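You operate a simulated robot arm through the tools that you are given. There is no shell and no other tool. Be economical: measure what you need, move in short steps, check, and stop when the job is done.

You run a simulated two-armed robot. Do the job below in one go: nothing can be reset, and whatever is moved stays where it is left.

JOB
Carry the teal bucket with both arms and set it on the top of the glazing bench.
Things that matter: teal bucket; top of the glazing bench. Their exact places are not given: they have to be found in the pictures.

It is judged by the outcome, as a careful person would: the job done as asked, and still so three seconds after it is handed in. It fails if anything else is knocked over, pushed out of place, dropped, spilled or broken.

ROBOT AND FRAMES
Two 7-joint arms with two-finger parallel grippers on one trunk, on a base that drives. Base frame: it is fixed to the floor where the robot stands at the start and does not move with it; the origin is under the middle of the robot, x ahead of it, y to its left, z up; the surface under the hand at the start is at about z = 800. Units: mm, degrees, N and s.
The left shoulder is at the start at [70, 177, 1020], the right one opposite. With the tool pointing down near the work surface each hand reaches from about 300 to 740 mm from the robot's upright axis, wherever it stands, measured 20 degrees to its own side. Places, roughly: top of the glazing bench [-2100, 100, 900]. Payload 3.43 kg a hand.
Tool frame (each hand has its own): the origin (TCP) lies between the finger pads and is the grasp point; the fingertips stand 30 mm ahead of it; z points along the fingers, y is the line along which they close. The gripper opens to 94 mm. The fingers are 28 mm wide and 10 mm thick; the gripper's body (50 by 96 mm) begins 55 mm behind the TCP.
Orientation is told as [roll, pitch, yaw] about the base's x, y, z axes, in that order, counted from this pose: with the fingers straight down and closing along the base's y, the tool's x points along the base's -x, its y along +y and its z along -z.

CONTROLS
- The arms move only by the tool drive_tool. It takes "left_rows", "right_rows" or both (then of equal length, played together; a hand with none holds still); each is a list of rows, each an object of numbers (a shift or turn left out is 0, a gripper value left out holds the last): "x", "y", "z": the shift along the tool's x, y, z in mm; "rx", "ry", "rz": the turn, a rotation vector about the tool's x, y, z in degrees; "fingers": the closure, from 0 (fully open) to 1 (shut). In form: [{"x": .., "y": .., "z": .., "rx": .., "ry": .., "rz": .., "fingers": ..}, ...]. A call has 1 to 8 rows; each row shifts and turns the commanded pose from where the row before left it, along the tool's axes as they then stand. Rows are played at 5 a second. More than 50 mm and 8.6 degrees between two rows, or a gripper value outside its range, and nothing of the call is played. Where a pose cannot be reached the arm comes as near as it can. A force on the tool above 40 N (or 10 N above the force at the start of the call, whichever is more), or a blocked arm, ends the call early, and 0.2 s more pass. Each finger travels about 153 mm/s and halts on what it meets, pressing with about 28 N; the grip force reading is that of the motor and also rises with nothing between the fingers. The clock runs only during rows and for 0.2 s after the last one: add rows that do not move to give the fingers time. The reply holds the time, the measured pose of the TCP, the force on the tool along the base axes, the opening and the grip force, in the units named above and with some noise, with the torque about the TCP (base axes, N m) and any sound that the robot's microphone picked up.
- Cameras (640 x 400 px; columns grow to the right, rows downward): "scene" is now at [136.4, -6.6, 1333.4]; the picture's right is [-0.09, -1.00, 0.00], its down [-0.63, 0.06, -0.78] and it looks along [0.77, -0.07, -0.63] (base axes); focal length 291 px, centre (320, 200). "left" rides on the left gripper at [76, -14, -102] in its tool frame; the picture's right is [0.18, 0.98, 0.00], its down [-0.75, 0.14, -0.64] and it looks along [-0.63, 0.12, 0.77] (tool axes); focal length 243 px, centre (320, 200). "right" rides on the right gripper at [76, 14, -103] in its tool frame; the picture's right is [-0.18, 0.98, 0.00], its down [-0.75, -0.14, -0.64] and it looks along [-0.63, -0.12, 0.77] (tool axes); focal length 243 px, centre (320, 200).
- capture(camera): a new picture of that camera. The clock stands still meanwhile.
- raise_lower(by): slides the trunk up (or, below 0, down) by that many mm; the arms and the scene camera ride with it, the base frame stays. It gives what a move gives, with no picture.
- roll_base(legs): drives the robot by 1 to 6 legs, each [ahead, turn to the left] in mm and degrees, along the robot's own axes; the way and the turn of a leg run together, so that a leg with both is an arc; at most 1500 mm and 180 degrees a leg. The arms and the cameras ride along, it lands a little off, and it stops where it bumps. It gives what a move gives.
- pan_tilt(pan, tilt): turns the head with the scene camera to pan (to the left, within 86 degrees either way) and tilt (down, from -29 to 69), counted from straight ahead of the robot. It gives what a move gives.
- probe_pixels(camera, pixels): for up to 12 pixels [column, row] of the newest picture of that camera ("zoom" is the newest enlarged one), the place [x, y, z] in the base frame of the surface seen there, good to about 2 mm. The clock stands still meanwhile.
- close_up(camera, box): a new picture of the part [left, top, right, bottom] of that camera's present view, enlarged. The clock stands still meanwhile.
- hand_in(): hands the job in; it is judged then, once.

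Work in short steps. Measure before you move; look again where a grasp or a placing could have gone wrong, and mend it. You have 80 turns and 78 pictures in all, those below and enlarged ones among them. Open the grippers and draw the arms clear of the work before you hand the job in, unless the task says otherwise; then end with one line.

The tools are called after "Call:" by a JSON object that holds its "method" and its "body". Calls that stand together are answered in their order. drive_tool: Moves the arms, as the interface text tells. Its arguments: {"type":"object","properties":{"left_rows":{"type":"array"},"right_rows":{"type":"array"}},"required":[]} The other tools are called the same way: raise_lower (by) slides the trunk up or down; roll_base (legs) drives the base; pan_tilt (pan, tilt) turns the head that bears the scene camera; capture (camera) takes a picture; probe_pixels (camera, pixels) gives the place of the surface under pixels of a picture; close_up (camera, box) takes an enlarged picture of a part of a camera's view; hand_in () hands the job in.

At the start:

```text
clock: 0.0
left_tool_pos: [556.6, 187.7, 1100.0]
left_ee_rot: [0.0, 0.0, 0.0]
left_contact_force: [0.0, 0.8, 0.2]
left_wrist_torque: [0.0, 0.01, 0.01]
left_grip_width: 94.0
left_grip_force: 0.1
right_tool_pos: [510.3, -276.1, 1099.7]
right_ee_rot: [0.0, 0.0, 0.0]
right_contact_force: [0.4, 0.8, -0.5]
right_wrist_torque: [0.0, 0.01, -0.03]
right_grip_width: 93.8
right_grip_force: 0.0
trunk travel left (down, up): [-600.0, 240.0]
robot x, y, heading: [-2.0, 3.0, 0.1]
head pan, tilt: [-5.1, 39.1]
```

scene: 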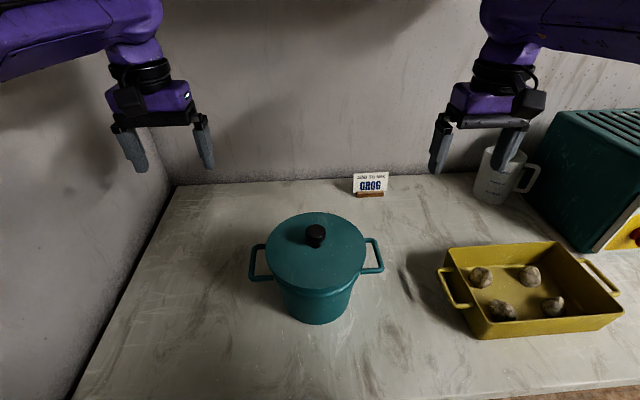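
right: 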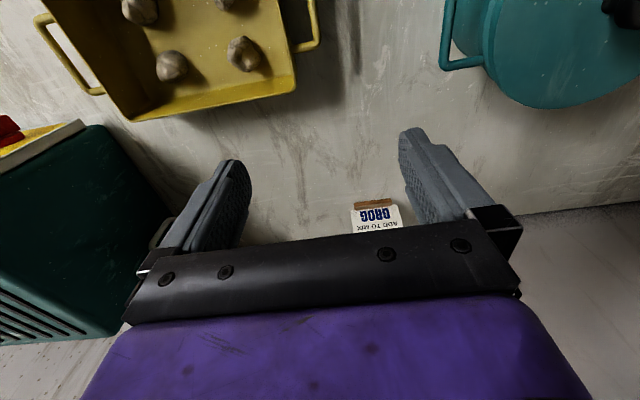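
left: 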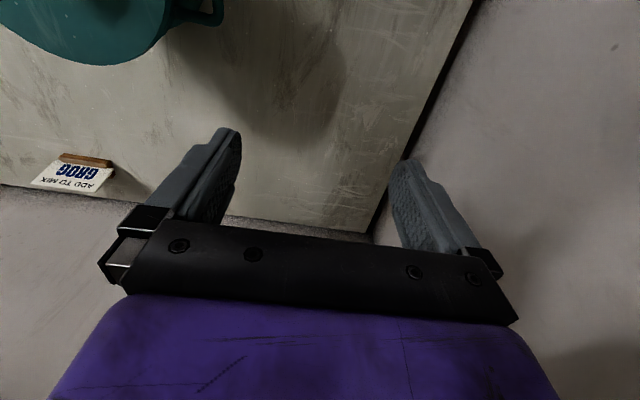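

The teal bucket with its lid stands at about (316,265), with side handles at (258,263) and (374,256). I'll enlarge it and measure.

Call:
{"method": "close_up", "body": {"camera": "scene", "box": [230, 190, 400, 340]}}

Call:
{"method": "probe_pixels", "body": {"camera": "scene", "pixels": [[253, 262], [379, 254], [316, 232], [316, 213], [316, 282], [268, 250], [365, 245], [317, 323], [240, 330], [440, 295], [458, 250], [370, 195]]}}

```text
2.67 times, centred on (315, 265) of scene
```

zoom: 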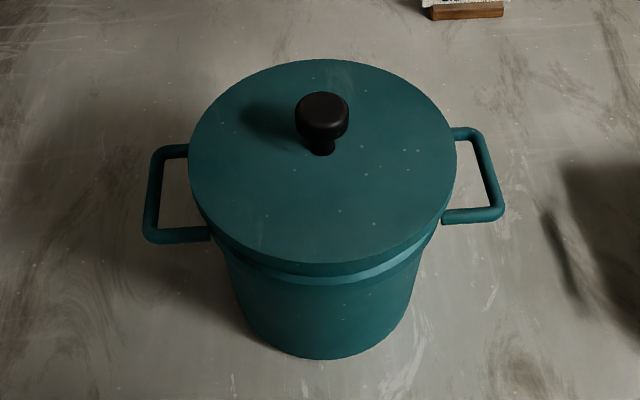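

```text
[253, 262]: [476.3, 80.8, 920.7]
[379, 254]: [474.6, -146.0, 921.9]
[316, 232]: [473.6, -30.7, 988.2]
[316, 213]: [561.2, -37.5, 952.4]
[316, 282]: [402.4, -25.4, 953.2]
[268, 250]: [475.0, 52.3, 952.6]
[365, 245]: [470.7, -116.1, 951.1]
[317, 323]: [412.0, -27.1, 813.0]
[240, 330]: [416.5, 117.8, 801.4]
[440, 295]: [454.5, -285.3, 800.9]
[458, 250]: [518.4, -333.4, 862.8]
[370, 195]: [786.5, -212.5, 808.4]
```

Next I measure the handle geometry on the enlarged picture.

Call:
{"method": "probe_pixels", "body": {"camera": "zoom", "pixels": [[155, 195], [148, 195], [163, 195], [178, 152], [178, 235], [200, 236], [488, 172], [497, 172], [462, 133], [470, 214], [193, 195], [452, 172]]}}

Call:
{"method": "capture", "body": {"camera": "scene"}}

```text
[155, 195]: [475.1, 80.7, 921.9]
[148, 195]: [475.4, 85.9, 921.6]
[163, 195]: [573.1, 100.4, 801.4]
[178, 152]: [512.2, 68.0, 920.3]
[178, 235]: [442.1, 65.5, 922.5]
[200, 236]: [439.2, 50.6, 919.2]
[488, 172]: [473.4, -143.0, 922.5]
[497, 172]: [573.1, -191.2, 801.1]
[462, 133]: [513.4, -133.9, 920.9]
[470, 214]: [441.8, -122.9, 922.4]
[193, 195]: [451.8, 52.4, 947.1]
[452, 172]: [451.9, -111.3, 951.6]
```

```text
73 pictures are left
```

scene: 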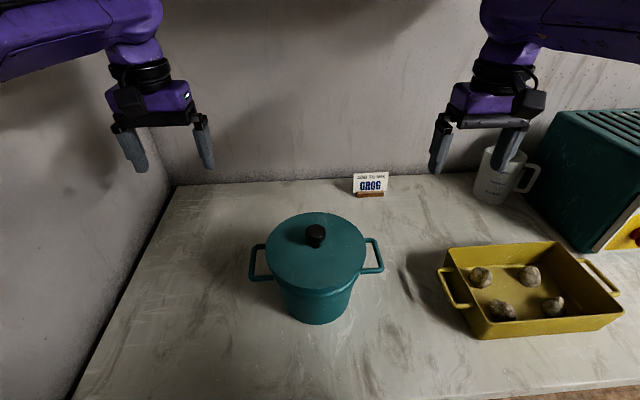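

Handle bars run along x (442–512) at y≈81 and y≈-145, z≈918, and the lid rim lies at y≈52 and -115. I bring both hands above the bars with the fingers partly closed, so one finger fits into each loop.

Call:
{"method": "drive_tool", "body": {"left_rows": [{"x": 19.9, "y": -26.7, "z": 22.5, "fingers": 0.745}, {"x": 19.9, "y": -26.7, "z": 22.5}, {"x": 19.9, "y": -26.7, "z": 22.5}, {"x": 19.9, "y": -26.7, "z": 22.5}, {}], "right_rows": [{"x": 8.3, "y": 32.8, "z": 22.5, "fingers": 0.745}, {"x": 8.3, "y": 32.8, "z": 22.5}, {"x": 8.3, "y": 32.8, "z": 22.5}, {"x": 8.3, "y": 32.8, "z": 22.5}, {}]}}

Call:
{"method": "capture", "body": {"camera": "left"}}

Call:
{"method": "capture", "body": {"camera": "right"}}

```text
clock: 1.2
left_tool_pos: [478.1, 81.1, 1010.0]
left_ee_rot: [0.0, -0.1, 0.0]
left_contact_force: [-0.6, -0.8, -0.8]
left_wrist_torque: [0.01, -0.01, -0.02]
left_grip_width: 24.1
left_grip_force: 0.1
right_tool_pos: [479.0, -145.9, 1006.7]
right_ee_rot: [0.0, 0.0, 0.1]
right_contact_force: [0.1, 0.0, 0.0]
right_wrist_torque: [0.03, 0.0, 0.01]
right_grip_width: 24.0
right_grip_force: 0.1
trunk travel left (down, up): [-600.0, 240.0]
robot x, y, heading: [-2.3, -1.3, -0.0]
head pan, tilt: [-5.1, 39.1]
```

```text
72 pictures are left
```

left: 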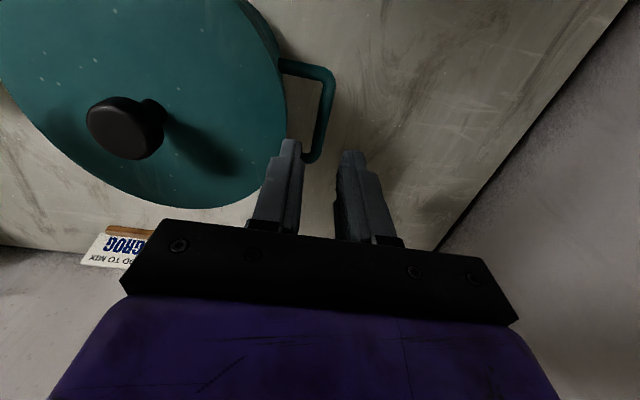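

```text
71 pictures are left
```

right: 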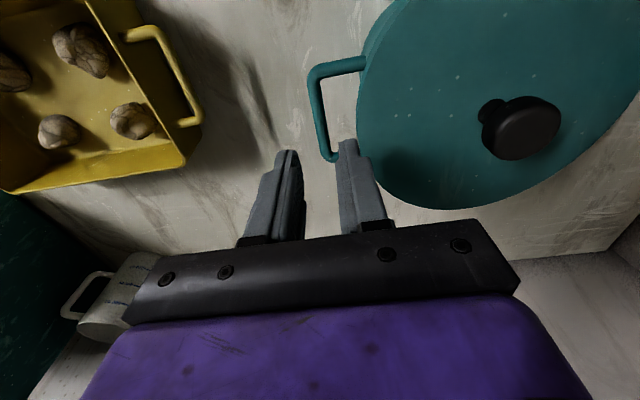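

I measure the bars and lid rim in the close hand pictures.

Call:
{"method": "probe_pixels", "body": {"camera": "left", "pixels": [[327, 100], [322, 130], [333, 100], [300, 68], [288, 110], [311, 157], [320, 100]]}}

Call:
{"method": "probe_pixels", "body": {"camera": "right", "pixels": [[316, 100], [322, 130], [311, 100], [345, 67], [357, 110], [331, 158], [321, 100]]}}

```text
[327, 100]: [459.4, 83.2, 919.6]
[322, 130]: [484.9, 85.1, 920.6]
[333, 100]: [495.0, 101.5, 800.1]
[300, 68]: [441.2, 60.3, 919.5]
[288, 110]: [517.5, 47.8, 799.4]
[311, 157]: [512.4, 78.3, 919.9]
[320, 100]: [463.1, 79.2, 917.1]
```

```text
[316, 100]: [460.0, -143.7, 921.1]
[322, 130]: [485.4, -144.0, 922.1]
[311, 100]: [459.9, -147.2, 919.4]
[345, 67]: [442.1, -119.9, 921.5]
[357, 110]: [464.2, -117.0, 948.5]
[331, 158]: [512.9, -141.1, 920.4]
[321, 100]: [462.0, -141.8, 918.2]
```

Bars are centred at y≈82 and -144.5, top z≈921, so the hands need about +1 mm in y. Descending part of the way first.

Call:
{"method": "drive_tool", "body": {"left_rows": [{"y": 1, "z": 22}, {"z": 22}, {"z": 21}, {}], "right_rows": [{"y": 1.2, "z": 20}, {"z": 21}, {"z": 21}, {}]}}

Call:
{"method": "capture", "body": {"camera": "left"}}

Call:
{"method": "capture", "body": {"camera": "right"}}

```text
clock: 2.2
left_tool_pos: [478.2, 81.7, 952.1]
left_ee_rot: [-0.4, -1.1, 0.3]
left_contact_force: [-2.7, 2.3, 17.7]
left_wrist_torque: [-0.44, 0.0, -0.05]
left_grip_width: 22.8
left_grip_force: 0.0
right_tool_pos: [477.6, -143.5, 952.2]
right_ee_rot: [0.1, -0.6, -0.1]
right_contact_force: [1.1, -3.0, 10.3]
right_wrist_torque: [0.27, 0.01, -0.04]
right_grip_width: 22.5
right_grip_force: 0.0
trunk travel left (down, up): [-600.0, 240.0]
robot x, y, heading: [1.0, -2.2, -0.0]
head pan, tilt: [-5.1, 39.1]
stopped in row 4 (left hand): the force on the tool passed its limit at 44 N (the readings are from after the stop); the commanded pose is now the measured one
```

```text
70 pictures are left
```

left: 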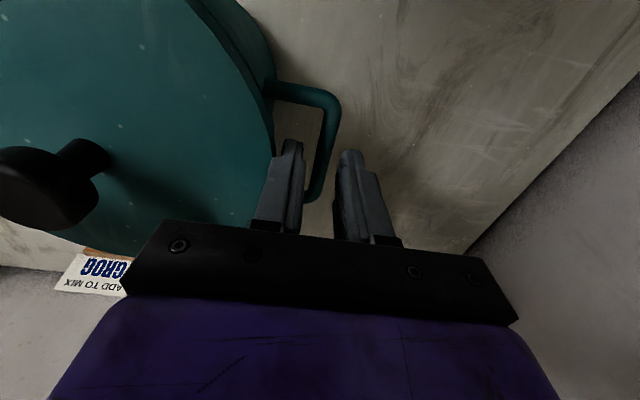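

```text
69 pictures are left
```

right: 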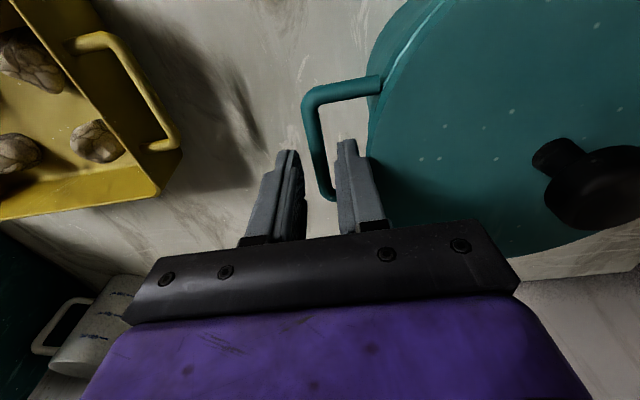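

Contact at about z=922: the torque (lever arm about 29 mm toward the pot) says the inner fingers' stepped backs met the lid rim. I raise both hands and check the lid.

Call:
{"method": "drive_tool", "body": {"left_rows": [{"z": -15}, {"z": -15}, {}], "right_rows": [{"z": -15}, {"z": -15}, {}]}}

Call:
{"method": "close_up", "body": {"camera": "scene", "box": [230, 160, 400, 310]}}

Call:
{"method": "close_up", "body": {"camera": "left", "box": [220, 50, 400, 250]}}

Call:
{"method": "close_up", "body": {"camera": "right", "box": [220, 50, 400, 250]}}

```text
clock: 3.0
left_tool_pos: [480.1, 81.4, 976.9]
left_ee_rot: [-0.3, -0.6, 0.3]
left_contact_force: [0.3, 0.8, 1.1]
left_wrist_torque: [0.02, 0.01, 0.02]
left_grip_width: 23.9
left_grip_force: 0.0
right_tool_pos: [479.7, -143.8, 979.3]
right_ee_rot: [0.1, -0.2, -0.1]
right_contact_force: [0.0, -1.8, 0.2]
right_wrist_torque: [-0.04, 0.02, -0.01]
right_grip_width: 23.9
right_grip_force: 0.0
trunk travel left (down, up): [-600.0, 240.0]
robot x, y, heading: [-1.1, 3.2, -0.1]
head pan, tilt: [-5.1, 39.1]
```

```text
2.67 times, centred on (315, 235) of scene
```

zoom: 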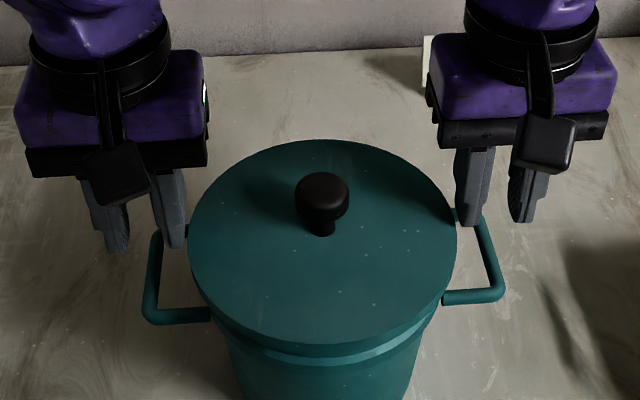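

```text
2.00 times, centred on (310, 150) of left
```

zoom: 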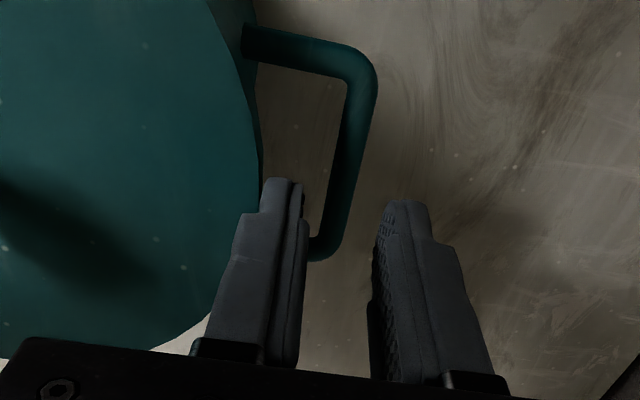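

```text
2.00 times, centred on (310, 150) of right
```

zoom: 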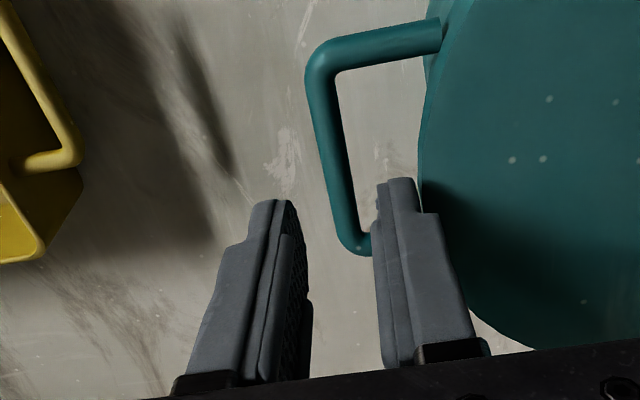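

The fingers have a step about 15–20 mm above the tip. I measure that step against the rim on the right-hand picture.

Call:
{"method": "probe_pixels", "body": {"camera": "zoom", "pixels": [[434, 220], [380, 235], [415, 195], [382, 190], [455, 300], [382, 320], [423, 160], [330, 160], [345, 160], [425, 60], [432, 120]]}}

Call:
{"method": "probe_pixels", "body": {"camera": "left", "pixels": [[285, 162], [303, 165], [283, 144], [301, 144]]}}

```text
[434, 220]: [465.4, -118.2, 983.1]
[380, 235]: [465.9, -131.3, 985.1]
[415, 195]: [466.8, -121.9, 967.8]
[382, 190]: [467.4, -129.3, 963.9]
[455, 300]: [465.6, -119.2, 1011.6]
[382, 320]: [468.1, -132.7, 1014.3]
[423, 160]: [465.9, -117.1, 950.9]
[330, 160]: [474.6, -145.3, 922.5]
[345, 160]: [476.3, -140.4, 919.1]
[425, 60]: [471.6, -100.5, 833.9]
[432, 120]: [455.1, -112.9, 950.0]
```

```text
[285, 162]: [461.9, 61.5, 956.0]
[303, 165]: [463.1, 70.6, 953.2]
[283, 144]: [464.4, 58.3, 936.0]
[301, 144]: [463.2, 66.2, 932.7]
```

The thick part of the inner finger reached y≈-118, right at the rim (-117). Narrowing the opening to 18 mm gives about 5 mm clearance on each side; I descend again with bars centred.

Call:
{"method": "drive_tool", "body": {"left_rows": [{"y": 0.8, "fingers": 0.81}, {}, {"z": 15}, {"z": 15}, {}], "right_rows": [{"y": -0.7, "fingers": 0.81}, {}, {"z": 16}, {"z": 16}, {}]}}

Call:
{"method": "close_up", "body": {"camera": "left", "box": [220, 50, 400, 250]}}

Call:
{"method": "close_up", "body": {"camera": "right", "box": [220, 50, 400, 250]}}

```text
clock: 4.2
left_tool_pos: [478.2, 81.8, 949.0]
left_ee_rot: [-0.3, -0.7, 0.1]
left_contact_force: [-0.3, 0.1, -0.1]
left_wrist_torque: [0.01, 0.0, 0.0]
left_grip_width: 17.8
left_grip_force: 0.1
right_tool_pos: [481.4, -143.7, 949.1]
right_ee_rot: [0.1, -0.3, -0.1]
right_contact_force: [0.8, 0.6, 0.5]
right_wrist_torque: [-0.02, -0.05, -0.01]
right_grip_width: 17.8
right_grip_force: 0.0
trunk travel left (down, up): [-600.0, 240.0]
robot x, y, heading: [2.1, -1.9, 0.0]
head pan, tilt: [-5.1, 39.1]
```

```text
2.00 times, centred on (310, 150) of left
```

zoom: 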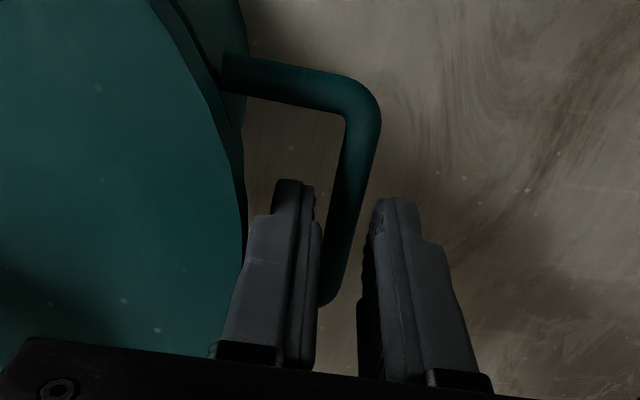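

```text
2.00 times, centred on (310, 150) of right
```

zoom: 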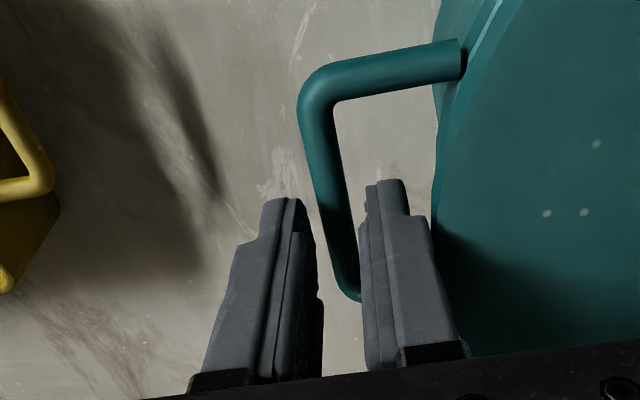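

No contact and clear gaps on both sides. I descend the remaining 35 mm.

Call:
{"method": "drive_tool", "body": {"left_rows": [{"z": 12}, {"z": 12}, {"z": 11}, {}], "right_rows": [{"z": 12, "y": -0.5}, {"z": 12}, {"z": 11}, {}]}}

Call:
{"method": "close_up", "body": {"camera": "left", "box": [220, 50, 400, 250]}}

Call:
{"method": "close_up", "body": {"camera": "right", "box": [220, 50, 400, 250]}}

```text
clock: 5.2
left_tool_pos: [479.7, 82.6, 911.4]
left_ee_rot: [-0.3, -0.8, 0.2]
left_contact_force: [0.4, -0.5, 0.1]
left_wrist_torque: [0.0, 0.01, -0.01]
left_grip_width: 18.2
left_grip_force: 0.1
right_tool_pos: [480.8, -144.2, 914.1]
right_ee_rot: [0.2, -0.3, -0.1]
right_contact_force: [-0.3, -0.2, -0.1]
right_wrist_torque: [0.06, 0.03, -0.01]
right_grip_width: 17.9
right_grip_force: 0.0
trunk travel left (down, up): [-600.0, 240.0]
robot x, y, heading: [-2.9, 0.4, -0.0]
head pan, tilt: [-5.1, 39.1]
```

```text
2.00 times, centred on (310, 150) of left
```

zoom: 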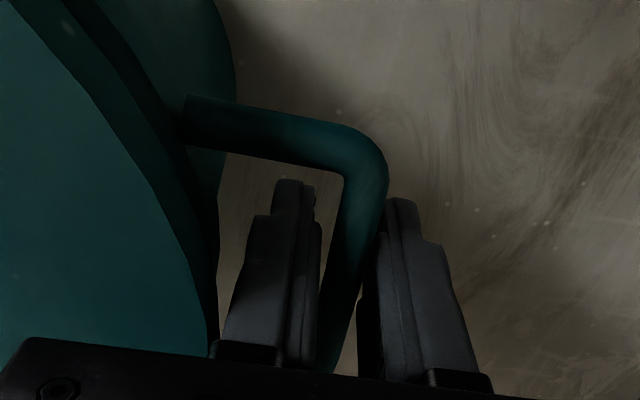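

```text
2.00 times, centred on (310, 150) of right
```

zoom: 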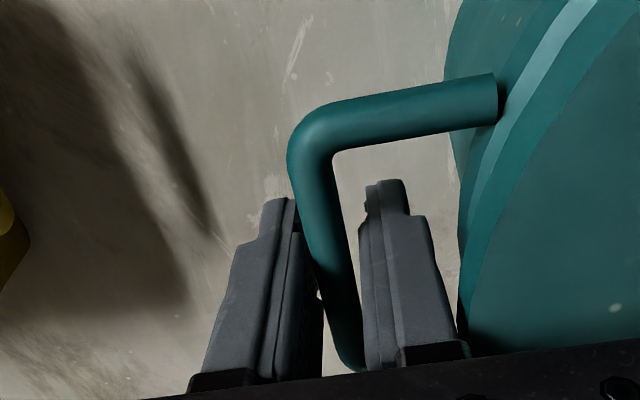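

Both bars are between the fingers. Closing both grippers.

Call:
{"method": "drive_tool", "body": {"left_rows": [{"fingers": 1}, {}, {}, {}], "right_rows": [{"fingers": 1}, {}, {}, {}]}}

```text
clock: 6.2
left_tool_pos: [479.3, 82.8, 912.4]
left_ee_rot: [-0.1, -0.6, 0.2]
left_contact_force: [-1.7, 14.3, 0.8]
left_wrist_torque: [-0.06, 0.01, -0.35]
left_grip_width: 14.0
left_grip_force: 28.2
right_tool_pos: [482.1, -145.0, 914.2]
right_ee_rot: [0.0, -0.3, -0.1]
right_contact_force: [2.7, -14.1, -0.5]
right_wrist_torque: [0.01, -0.05, -0.2]
right_grip_width: 13.8
right_grip_force: 27.8
trunk travel left (down, up): [-600.0, 240.0]
robot x, y, heading: [1.2, 2.6, 0.1]
head pan, tilt: [-5.1, 39.1]
```

Both bars are held (14 mm). The sideways ±14 N says the bars sit slightly farther out than the hands, so I ease them outward 1 mm each and then lift the trunk a little as a test.

Call:
{"method": "drive_tool", "body": {"left_rows": [{"y": 1}, {}], "right_rows": [{"y": -1}, {}]}}

Call:
{"method": "raise_lower", "body": {"by": 20}}

Call:
{"method": "capture", "body": {"camera": "scene"}}

```text
clock: 6.8
left_tool_pos: [479.6, 84.4, 912.1]
left_ee_rot: [-0.3, -0.7, 0.1]
left_contact_force: [-2.1, 9.0, -0.1]
left_wrist_torque: [0.01, -0.03, -0.33]
left_grip_width: 14.2
left_grip_force: 27.8
right_tool_pos: [482.6, -145.6, 913.9]
right_ee_rot: [0.1, -0.4, -0.1]
right_contact_force: [3.5, -7.3, 3.0]
right_wrist_torque: [0.02, -0.03, -0.18]
right_grip_width: 14.1
right_grip_force: 27.9
trunk travel left (down, up): [-600.0, 240.0]
robot x, y, heading: [3.4, 1.9, 0.2]
head pan, tilt: [-5.1, 39.1]
```

```text
clock: 7.5
left_tool_pos: [480.0, 82.6, 932.1]
left_ee_rot: [-0.3, -0.7, 0.3]
left_contact_force: [-2.4, 5.2, -0.9]
left_wrist_torque: [-0.02, 0.09, -0.36]
left_grip_width: 13.5
left_grip_force: 28.2
right_tool_pos: [483.7, -145.9, 932.6]
right_ee_rot: [0.1, -0.3, -0.2]
right_contact_force: [2.8, -4.2, -1.0]
right_wrist_torque: [0.05, -0.1, -0.19]
right_grip_width: 13.9
right_grip_force: 27.9
trunk travel left (down, up): [-620.0, 220.0]
robot x, y, heading: [-1.1, 0.9, -0.1]
head pan, tilt: [-5.1, 39.1]
```

```text
61 pictures are left
```

scene: 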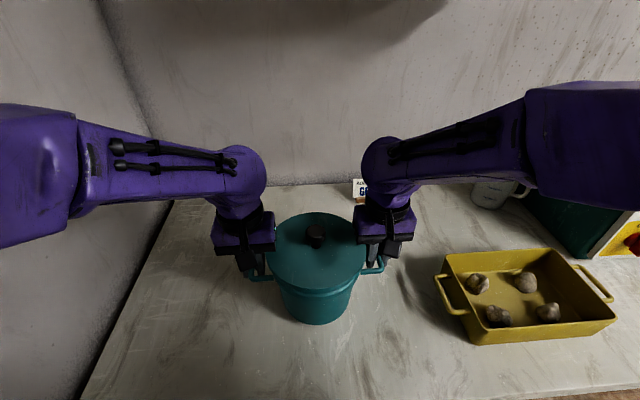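

The load reads only about 1 N per hand. I check whether the bucket actually rose or the bars slipped.

Call:
{"method": "probe_pixels", "body": {"camera": "scene", "pixels": [[316, 275], [316, 231], [300, 225], [340, 225], [317, 320], [260, 277], [370, 270], [288, 260], [345, 260]]}}

Call:
{"method": "close_up", "body": {"camera": "left", "box": [220, 50, 400, 250]}}

```text
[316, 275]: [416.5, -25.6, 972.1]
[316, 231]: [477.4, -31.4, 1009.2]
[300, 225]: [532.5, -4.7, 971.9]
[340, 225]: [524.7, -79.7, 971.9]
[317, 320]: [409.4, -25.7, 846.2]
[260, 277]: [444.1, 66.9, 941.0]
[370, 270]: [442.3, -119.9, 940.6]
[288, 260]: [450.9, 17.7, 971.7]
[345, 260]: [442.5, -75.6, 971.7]
```

```text
2.00 times, centred on (310, 150) of left
```

zoom: 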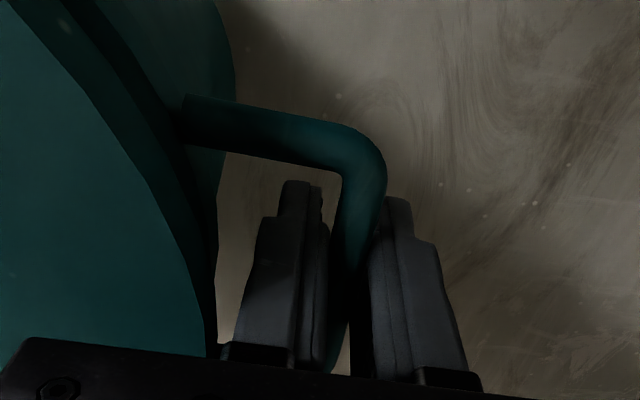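

It rose 20 mm and stays level (lid z≈972 all over). I lift it further with the trunk and look around with the head before driving.

Call:
{"method": "raise_lower", "body": {"by": 130}}

Call:
{"method": "pan_tilt", "body": {"pan": 86, "tilt": 30}}

Call:
{"method": "capture", "body": {"camera": "scene"}}

Call:
{"method": "pan_tilt", "body": {"pan": -86, "tilt": 30}}

Call:
{"method": "capture", "body": {"camera": "scene"}}

```text
clock: 9.1
left_tool_pos: [480.7, 82.8, 1063.0]
left_ee_rot: [-0.3, -0.7, 0.3]
left_contact_force: [-1.7, -1.3, -2.4]
left_wrist_torque: [0.01, -0.01, -0.33]
left_grip_width: 13.6
left_grip_force: 27.9
right_tool_pos: [482.3, -145.7, 1062.9]
right_ee_rot: [0.1, -0.3, -0.1]
right_contact_force: [1.7, 1.7, -1.4]
right_wrist_torque: [0.03, 0.04, -0.21]
right_grip_width: 13.8
right_grip_force: 27.9
trunk travel left (down, up): [-750.0, 90.0]
robot x, y, heading: [-5.7, 1.7, 0.2]
head pan, tilt: [-5.1, 39.1]
```

```text
clock: 10.7
left_tool_pos: [480.2, 83.1, 1062.9]
left_ee_rot: [-0.4, -0.8, 0.2]
left_contact_force: [-2.8, -6.8, -2.0]
left_wrist_torque: [0.0, -0.04, -0.31]
left_grip_width: 14.1
left_grip_force: 28.1
right_tool_pos: [481.7, -145.6, 1063.5]
right_ee_rot: [0.1, -0.4, -0.1]
right_contact_force: [2.7, 5.2, -1.1]
right_wrist_torque: [-0.05, 0.01, -0.22]
right_grip_width: 13.9
right_grip_force: 28.1
trunk travel left (down, up): [-750.0, 90.0]
robot x, y, heading: [-1.6, -0.7, -0.2]
head pan, tilt: [85.9, 30.0]
```

```text
59 pictures are left
```

scene: 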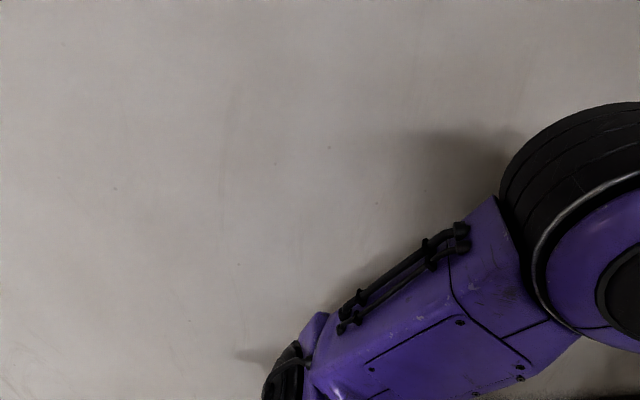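

```text
clock: 13.3
left_tool_pos: [479.3, 82.8, 1063.2]
left_ee_rot: [-0.3, -0.7, 0.1]
left_contact_force: [-2.7, -8.4, -1.1]
left_wrist_torque: [0.05, 0.01, -0.35]
left_grip_width: 13.8
left_grip_force: 28.2
right_tool_pos: [481.5, -145.8, 1063.1]
right_ee_rot: [0.0, -0.3, -0.1]
right_contact_force: [1.9, 9.2, -1.6]
right_wrist_torque: [-0.04, -0.05, -0.22]
right_grip_width: 13.8
right_grip_force: 28.6
trunk travel left (down, up): [-750.0, 90.0]
robot x, y, heading: [1.4, 2.2, -0.0]
head pan, tilt: [-85.9, 30.0]
```

```text
58 pictures are left
```

scene: 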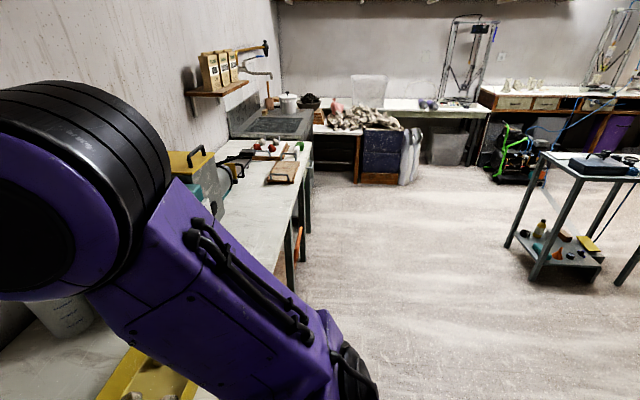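

A wall stands to the left and open floor to the right. I probe distances for the turn.

Call:
{"method": "probe_pixels", "body": {"camera": "scene", "pixels": [[540, 280], [545, 155], [600, 280], [510, 245], [290, 290], [312, 150], [450, 300], [620, 280], [400, 180], [360, 330]]}}

Call:
{"method": "roll_base", "body": {"legs": [[-500, 0]]}}

Call:
{"method": "capture", "body": {"camera": "scene"}}

Call:
{"method": "pan_tilt", "body": {"pan": 86, "tilt": 35}}

Call:
{"method": "capture", "body": {"camera": "scene"}}

```text
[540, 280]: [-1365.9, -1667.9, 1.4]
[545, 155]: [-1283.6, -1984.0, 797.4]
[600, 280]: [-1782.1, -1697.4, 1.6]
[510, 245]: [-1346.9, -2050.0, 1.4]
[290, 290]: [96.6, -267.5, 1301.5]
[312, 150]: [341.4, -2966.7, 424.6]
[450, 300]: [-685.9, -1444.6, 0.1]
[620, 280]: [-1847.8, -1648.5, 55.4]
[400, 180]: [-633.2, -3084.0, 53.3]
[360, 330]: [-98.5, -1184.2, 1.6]
```

```text
clock: 16.3
left_tool_pos: [-24.5, 78.1, 1062.1]
left_ee_rot: [-0.4, -0.5, -0.8]
left_contact_force: [-2.6, -10.7, -1.4]
left_wrist_torque: [0.03, -0.01, -0.32]
left_grip_width: 13.7
left_grip_force: 28.2
right_tool_pos: [-25.3, -149.8, 1061.6]
right_ee_rot: [0.0, -0.2, -1.1]
right_contact_force: [1.9, 11.2, -1.4]
right_wrist_torque: [-0.03, 0.02, -0.18]
right_grip_width: 13.8
right_grip_force: 28.3
trunk travel left (down, up): [-750.0, 90.0]
robot x, y, heading: [-502.6, 2.3, -1.1]
head pan, tilt: [-85.9, 30.0]
```

```text
57 pictures are left
```

scene: 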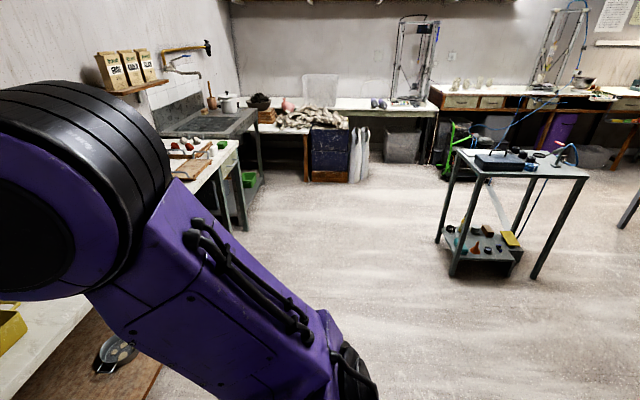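

```text
clock: 18.9
left_tool_pos: [-26.5, 78.7, 1063.7]
left_ee_rot: [-0.3, -0.8, -0.9]
left_contact_force: [-1.6, -1.9, -1.4]
left_wrist_torque: [0.0, -0.06, -0.31]
left_grip_width: 14.2
left_grip_force: 27.6
right_tool_pos: [-26.5, -148.3, 1064.1]
right_ee_rot: [0.0, -0.4, -1.2]
right_contact_force: [2.9, 1.5, -0.9]
right_wrist_torque: [-0.02, 0.02, -0.25]
right_grip_width: 14.0
right_grip_force: 28.1
trunk travel left (down, up): [-750.0, 90.0]
robot x, y, heading: [-506.2, 1.4, -1.0]
head pan, tilt: [85.9, 35.0]
```

```text
56 pictures are left
```

scene: 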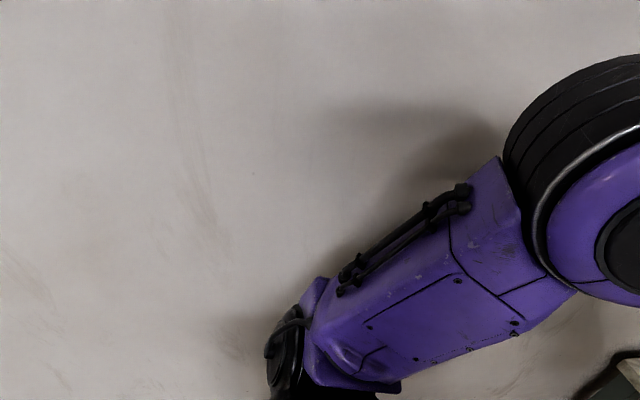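

I check how far the left wall is before turning right.

Call:
{"method": "probe_pixels", "body": {"camera": "scene", "pixels": [[100, 200], [300, 200], [200, 390], [500, 390], [630, 370], [590, 395]]}}

```text
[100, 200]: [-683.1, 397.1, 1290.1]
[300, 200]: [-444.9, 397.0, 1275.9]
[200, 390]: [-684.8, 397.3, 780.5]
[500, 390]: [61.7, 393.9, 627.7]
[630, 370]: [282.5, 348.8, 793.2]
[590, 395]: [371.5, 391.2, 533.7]
```

The wall is only 397 mm from the robot's axis, so I turn right partway, move away from it, and then look toward the bench.

Call:
{"method": "roll_base", "body": {"legs": [[0, -40], [300, 0], [0, -40]]}}

Call:
{"method": "pan_tilt", "body": {"pan": -75, "tilt": 25}}

Call:
{"method": "capture", "body": {"camera": "scene"}}

```text
clock: 24.7
left_tool_pos: [-128.2, -654.7, 1063.9]
left_ee_rot: [-0.3, -0.7, -81.3]
left_contact_force: [-2.6, 1.8, -0.6]
left_wrist_torque: [-0.02, 0.0, -0.35]
left_grip_width: 14.1
left_grip_force: 28.1
right_tool_pos: [-352.7, -690.1, 1063.0]
right_ee_rot: [0.0, -0.3, -81.6]
right_contact_force: [2.3, -1.2, -1.7]
right_wrist_torque: [0.01, -0.01, -0.18]
right_grip_width: 13.9
right_grip_force: 27.8
trunk travel left (down, up): [-750.0, 90.0]
robot x, y, heading: [-281.4, -188.8, -81.3]
head pan, tilt: [85.9, 35.0]
```

```text
clock: 27.2
left_tool_pos: [-127.9, -656.1, 1063.2]
left_ee_rot: [-0.3, -0.7, -81.2]
left_contact_force: [-1.0, 2.4, -0.9]
left_wrist_torque: [-0.02, -0.01, -0.31]
left_grip_width: 13.7
left_grip_force: 27.9
right_tool_pos: [-353.3, -691.0, 1063.7]
right_ee_rot: [0.1, -0.4, -81.6]
right_contact_force: [0.0, -2.6, -0.9]
right_wrist_torque: [0.02, 0.06, -0.18]
right_grip_width: 14.0
right_grip_force: 27.7
trunk travel left (down, up): [-750.0, 90.0]
robot x, y, heading: [-280.3, -189.8, -81.4]
head pan, tilt: [-75.0, 25.0]
```

```text
55 pictures are left
```

scene: 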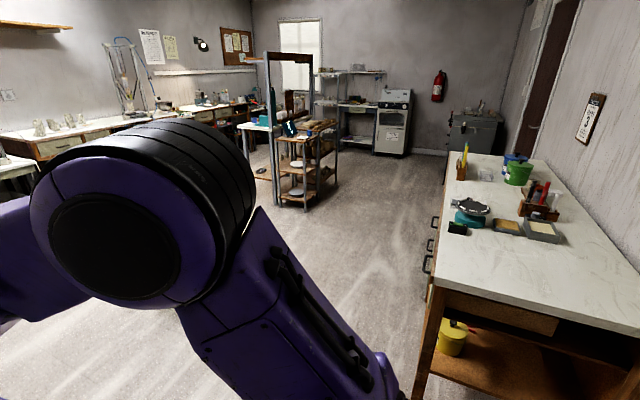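

The bench on the right matches [-2100, 100, 900]; its near end looks free. I measure it and its items.

Call:
{"method": "probe_pixels", "body": {"camera": "scene", "pixels": [[440, 285], [600, 325], [560, 270], [470, 260], [445, 220], [470, 160], [456, 228], [545, 235], [505, 228], [625, 285], [470, 218], [422, 370]]}}

Call:
{"method": "close_up", "body": {"camera": "scene", "box": [400, 130, 640, 400]}}

```text
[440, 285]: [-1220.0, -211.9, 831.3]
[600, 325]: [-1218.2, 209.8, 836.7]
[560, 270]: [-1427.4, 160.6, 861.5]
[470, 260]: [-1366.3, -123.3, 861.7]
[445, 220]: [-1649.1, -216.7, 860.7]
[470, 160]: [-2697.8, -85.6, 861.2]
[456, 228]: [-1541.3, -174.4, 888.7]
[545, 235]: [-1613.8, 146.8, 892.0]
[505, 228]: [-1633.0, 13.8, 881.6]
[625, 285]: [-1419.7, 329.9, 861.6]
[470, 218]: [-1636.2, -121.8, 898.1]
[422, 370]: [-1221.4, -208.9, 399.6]
```

```text
1.48 times, centred on (520, 265) of scene
```

zoom: 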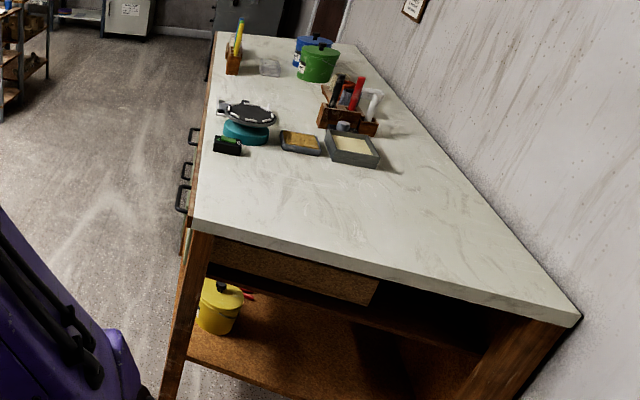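

Bench top is z≈861.5, x from about -1205, y from about -220 to the wall; items begin at x<-1500. I aim the pot centre at about (-1350, -28), so the robot goes to (-868, -60) facing -x. First the turn and most of the drive.

Call:
{"method": "roll_base", "body": {"legs": [[0, -111], [350, 0]]}}

Call:
{"method": "pan_tilt", "body": {"pan": 0, "tilt": 35}}

Call:
{"method": "capture", "body": {"camera": "scene"}}

```text
clock: 34.1
left_tool_pos: [-1110.5, -91.3, 1063.0]
left_ee_rot: [-0.2, -0.6, 167.5]
left_contact_force: [2.1, 0.6, -1.5]
left_wrist_torque: [0.0, -0.01, -0.28]
left_grip_width: 14.1
left_grip_force: 28.5
right_tool_pos: [-1064.0, 131.2, 1063.4]
right_ee_rot: [0.1, -0.3, 167.4]
right_contact_force: [-1.4, -0.4, -1.3]
right_wrist_torque: [0.02, 0.0, -0.18]
right_grip_width: 13.8
right_grip_force: 27.9
trunk travel left (down, up): [-750.0, 90.0]
robot x, y, heading: [-623.5, -117.2, 167.1]
head pan, tilt: [-75.0, 25.0]
```

```text
clock: 35.6
left_tool_pos: [-1111.3, -91.1, 1063.6]
left_ee_rot: [-0.3, -0.7, 167.6]
left_contact_force: [1.9, -0.1, -0.9]
left_wrist_torque: [-0.06, -0.12, -0.29]
left_grip_width: 13.8
left_grip_force: 28.3
right_tool_pos: [-1064.4, 131.7, 1063.3]
right_ee_rot: [0.1, -0.4, 167.3]
right_contact_force: [-1.1, 0.6, -1.7]
right_wrist_torque: [0.01, 0.12, -0.14]
right_grip_width: 14.0
right_grip_force: 27.7
trunk travel left (down, up): [-750.0, 90.0]
robot x, y, heading: [-622.8, -114.7, 167.3]
head pan, tilt: [0.0, 35.0]
```

```text
53 pictures are left
```

scene: 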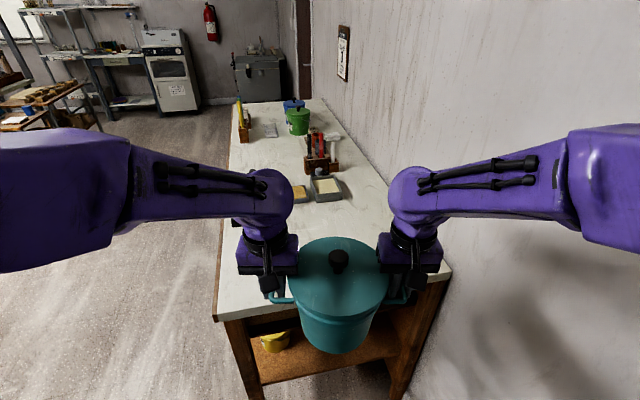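

The pot hangs level ahead of the bench. The elbow should keep off the wall, so I turn part of the way, drive ahead 245 mm, and straighten.

Call:
{"method": "roll_base", "body": {"legs": [[0, 6], [245, 0], [0, 6.7]]}}

Call:
{"method": "capture", "body": {"camera": "scene"}}

```text
clock: 38.5
left_tool_pos: [-1348.5, -170.1, 1063.2]
left_ee_rot: [-0.2, -0.7, -179.7]
left_contact_force: [3.0, 0.9, -0.9]
left_wrist_torque: [-0.05, 0.12, -0.28]
left_grip_width: 13.8
left_grip_force: 28.1
right_tool_pos: [-1351.8, 58.5, 1063.7]
right_ee_rot: [0.2, -0.3, -180.0]
right_contact_force: [-2.0, 0.5, -0.8]
right_wrist_torque: [-0.02, -0.1, -0.11]
right_grip_width: 13.9
right_grip_force: 28.0
trunk travel left (down, up): [-750.0, 90.0]
robot x, y, heading: [-871.1, -84.7, -180.0]
head pan, tilt: [0.0, 35.0]
```

```text
52 pictures are left
```

scene: 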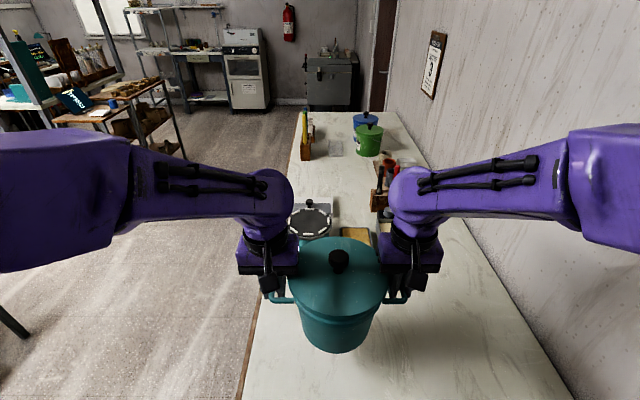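

The pot hangs over clear bench at about (-1350, -56) and its base is at z≈950. I check the nearest items and lower by 75 mm first.

Call:
{"method": "probe_pixels", "body": {"camera": "scene", "pixels": [[310, 232], [355, 236], [296, 232], [337, 345], [300, 380], [450, 320], [260, 320]]}}

Call:
{"method": "raise_lower", "body": {"by": -75}}

Call:
{"method": "capture", "body": {"camera": "scene"}}

Call:
{"method": "capture", "body": {"camera": "left"}}

```text
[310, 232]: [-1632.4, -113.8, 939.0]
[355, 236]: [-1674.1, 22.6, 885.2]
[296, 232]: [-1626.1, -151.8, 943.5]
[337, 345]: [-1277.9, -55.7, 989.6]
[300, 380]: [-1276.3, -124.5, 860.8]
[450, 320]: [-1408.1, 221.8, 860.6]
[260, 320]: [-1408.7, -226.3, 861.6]
```

```text
clock: 39.6
left_tool_pos: [-1348.1, -171.4, 988.5]
left_ee_rot: [-0.3, -0.8, -179.7]
left_contact_force: [0.9, 0.1, -1.8]
left_wrist_torque: [-0.01, -0.12, -0.22]
left_grip_width: 13.9
left_grip_force: 27.8
right_tool_pos: [-1352.6, 58.5, 988.2]
right_ee_rot: [0.1, -0.4, -180.0]
right_contact_force: [-1.4, 0.1, -1.2]
right_wrist_torque: [-0.02, 0.12, -0.13]
right_grip_width: 14.1
right_grip_force: 27.9
trunk travel left (down, up): [-675.0, 165.0]
robot x, y, heading: [-871.3, -88.3, -179.8]
head pan, tilt: [0.0, 35.0]
```

```text
51 pictures are left
```

scene: 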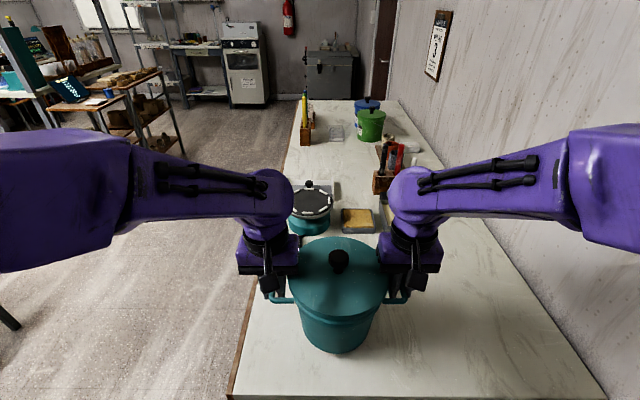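

```text
50 pictures are left
```

left: 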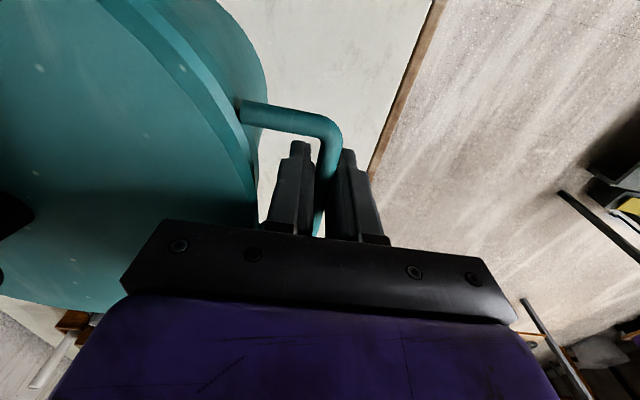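

Base should be ~14 mm above the top now. Lower 11 mm more, then in small steps while watching the load.

Call:
{"method": "raise_lower", "body": {"by": -11}}

Call:
{"method": "raise_lower", "body": {"by": -2}}

Call:
{"method": "raise_lower", "body": {"by": -1.5}}

Call:
{"method": "close_up", "body": {"camera": "scene", "box": [230, 220, 440, 370]}}

```text
clock: 40.2
left_tool_pos: [-1349.9, -171.9, 976.3]
left_ee_rot: [-0.1, -0.6, -179.7]
left_contact_force: [1.5, -0.5, -1.2]
left_wrist_torque: [-0.03, -0.08, -0.22]
left_grip_width: 13.8
left_grip_force: 28.9
right_tool_pos: [-1351.1, 56.7, 978.2]
right_ee_rot: [0.1, -0.3, -179.9]
right_contact_force: [-2.0, 0.8, -1.9]
right_wrist_torque: [-0.02, 0.08, -0.13]
right_grip_width: 14.0
right_grip_force: 27.8
trunk travel left (down, up): [-664.0, 176.0]
robot x, y, heading: [-869.5, -87.9, -179.9]
head pan, tilt: [0.0, 35.0]
```

```text
clock: 40.7
left_tool_pos: [-1349.2, -171.4, 974.4]
left_ee_rot: [-0.3, -0.7, -179.6]
left_contact_force: [2.1, 0.5, -1.7]
left_wrist_torque: [0.01, 0.0, -0.24]
left_grip_width: 13.9
left_grip_force: 28.0
right_tool_pos: [-1351.5, 57.6, 975.1]
right_ee_rot: [0.1, -0.3, -180.1]
right_contact_force: [-2.1, 0.3, -0.7]
right_wrist_torque: [0.0, 0.0, -0.12]
right_grip_width: 13.9
right_grip_force: 27.7
trunk travel left (down, up): [-662.0, 178.0]
robot x, y, heading: [-868.3, -87.3, -179.9]
head pan, tilt: [0.0, 35.0]
```

```text
clock: 41.2
left_tool_pos: [-1348.1, -171.2, 972.7]
left_ee_rot: [-0.3, -0.6, -179.7]
left_contact_force: [1.5, -0.1, -1.2]
left_wrist_torque: [0.03, 0.03, -0.22]
left_grip_width: 14.1
left_grip_force: 28.4
right_tool_pos: [-1352.4, 57.3, 973.4]
right_ee_rot: [0.1, -0.3, -180.1]
right_contact_force: [-1.1, 0.2, -2.1]
right_wrist_torque: [0.0, -0.02, -0.13]
right_grip_width: 13.8
right_grip_force: 28.2
trunk travel left (down, up): [-661.0, 179.0]
robot x, y, heading: [-865.8, -89.0, -180.1]
head pan, tilt: [0.0, 35.0]
```

```text
2.67 times, centred on (335, 295) of scene
```

zoom: 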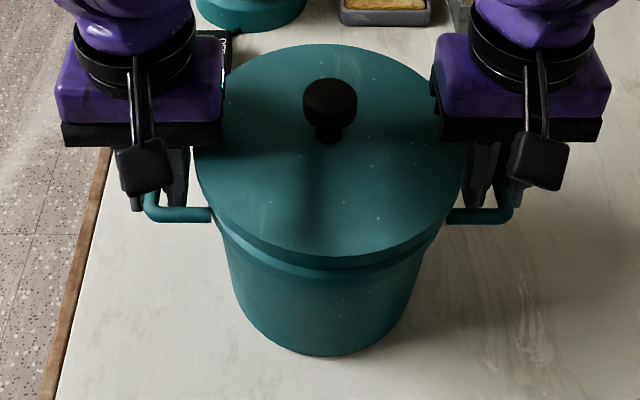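

I compare lid height: it stood 152 mm above its first table, so set down it should read z≈1013.

Call:
{"method": "probe_pixels", "body": {"camera": "zoom", "pixels": [[330, 220], [250, 180], [420, 180], [270, 90], [400, 80], [325, 352], [100, 350], [500, 350]]}}

Call:
{"method": "raise_lower", "body": {"by": -2}}

```text
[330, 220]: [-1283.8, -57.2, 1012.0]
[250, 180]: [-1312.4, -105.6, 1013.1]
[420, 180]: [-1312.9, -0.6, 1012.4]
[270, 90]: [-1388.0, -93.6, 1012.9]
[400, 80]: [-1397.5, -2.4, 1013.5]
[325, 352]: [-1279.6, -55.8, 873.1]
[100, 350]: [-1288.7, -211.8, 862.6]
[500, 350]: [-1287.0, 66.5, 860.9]
```

```text
clock: 41.7
left_tool_pos: [-1348.6, -170.7, 973.2]
left_ee_rot: [-0.4, -0.9, -179.6]
left_contact_force: [-1.6, -0.7, 11.1]
left_wrist_torque: [-0.01, -0.31, -0.21]
left_grip_width: 13.8
left_grip_force: 27.5
right_tool_pos: [-1351.8, 56.7, 974.8]
right_ee_rot: [0.2, -0.5, -180.1]
right_contact_force: [-5.4, 2.3, 14.5]
right_wrist_torque: [0.02, -0.51, -0.06]
right_grip_width: 13.8
right_grip_force: 28.1
trunk travel left (down, up): [-659.0, 181.0]
robot x, y, heading: [-867.6, -85.3, -179.9]
head pan, tilt: [0.0, 35.0]
```

It has landed (upward force 11–14 N on each hand, lid level at 1013). I open only to ~19 mm so the inner fingers don't push the lid rim.

Call:
{"method": "drive_tool", "body": {"left_rows": [{"z": -1, "fingers": 0.8}, {}, {}], "right_rows": [{"z": -1, "fingers": 0.8}, {}, {}]}}

Call:
{"method": "close_up", "body": {"camera": "left", "box": [220, 50, 400, 250]}}

Call:
{"method": "close_up", "body": {"camera": "right", "box": [220, 50, 400, 250]}}

```text
clock: 42.5
left_tool_pos: [-1349.6, -171.0, 972.0]
left_ee_rot: [-0.3, -0.7, -179.7]
left_contact_force: [-0.1, -0.3, -0.7]
left_wrist_torque: [-0.01, 0.0, -0.02]
left_grip_width: 18.9
left_grip_force: 0.1
right_tool_pos: [-1352.7, 57.2, 972.3]
right_ee_rot: [0.1, -0.2, -180.1]
right_contact_force: [0.8, -0.1, -0.2]
right_wrist_torque: [0.0, 0.01, 0.01]
right_grip_width: 18.9
right_grip_force: 0.1
trunk travel left (down, up): [-659.0, 181.0]
robot x, y, heading: [-872.4, -87.3, -180.0]
head pan, tilt: [0.0, 35.0]
```

```text
2.00 times, centred on (310, 150) of left
```

zoom: 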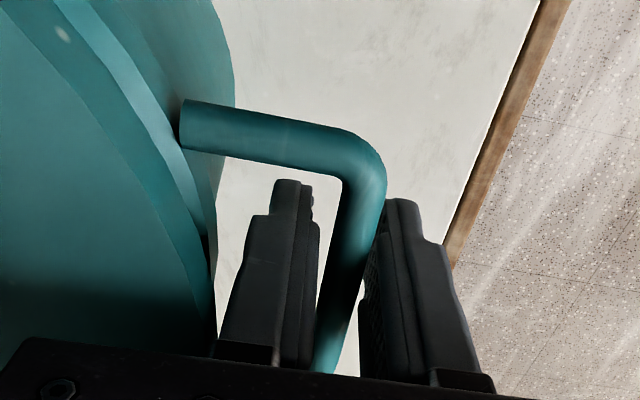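

```text
2.00 times, centred on (310, 150) of right
```

zoom: 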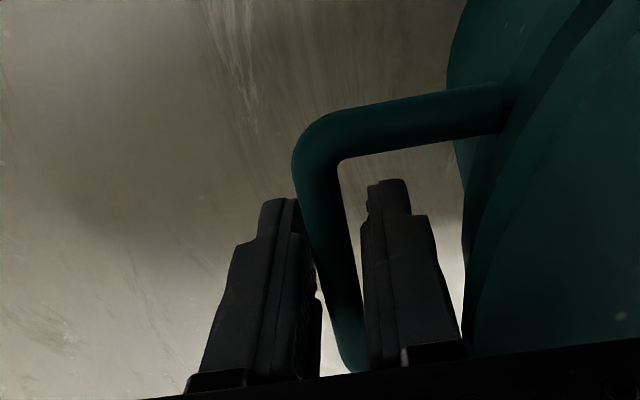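

Both bars are free with gaps on both sides. I withdraw straight up 100 mm with the arms.

Call:
{"method": "drive_tool", "body": {"left_rows": [{"z": -10}, {"z": -15}, {"z": -15}, {"z": -20}, {"z": -20}, {"z": -20}, {}], "right_rows": [{"z": -10}, {"z": -15}, {"z": -15}, {"z": -20}, {"z": -20}, {"z": -20}, {}]}}

Call:
{"method": "capture", "body": {"camera": "scene"}}

```text
clock: 44.1
left_tool_pos: [-1348.2, -173.0, 1075.2]
left_ee_rot: [-0.4, -0.7, -179.7]
left_contact_force: [0.1, -0.3, -0.6]
left_wrist_torque: [0.04, 0.0, -0.01]
left_grip_width: 18.8
left_grip_force: 0.1
right_tool_pos: [-1353.9, 57.8, 1074.1]
right_ee_rot: [0.2, -0.3, -180.0]
right_contact_force: [0.8, -0.2, -0.8]
right_wrist_torque: [-0.01, 0.01, 0.0]
right_grip_width: 18.7
right_grip_force: 0.2
trunk travel left (down, up): [-659.0, 181.0]
robot x, y, heading: [-868.8, -85.9, -179.9]
head pan, tilt: [0.0, 35.0]
```

```text
46 pictures are left
```

scene: 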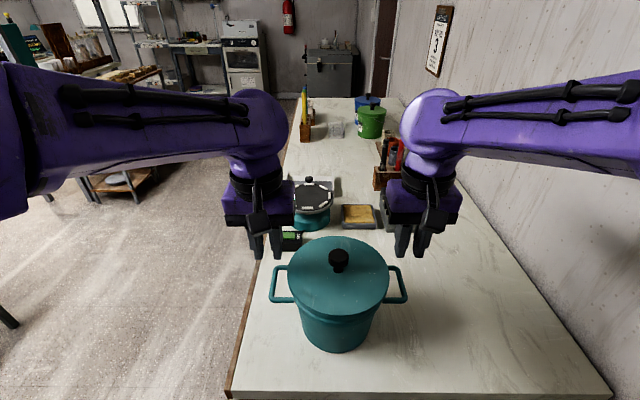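

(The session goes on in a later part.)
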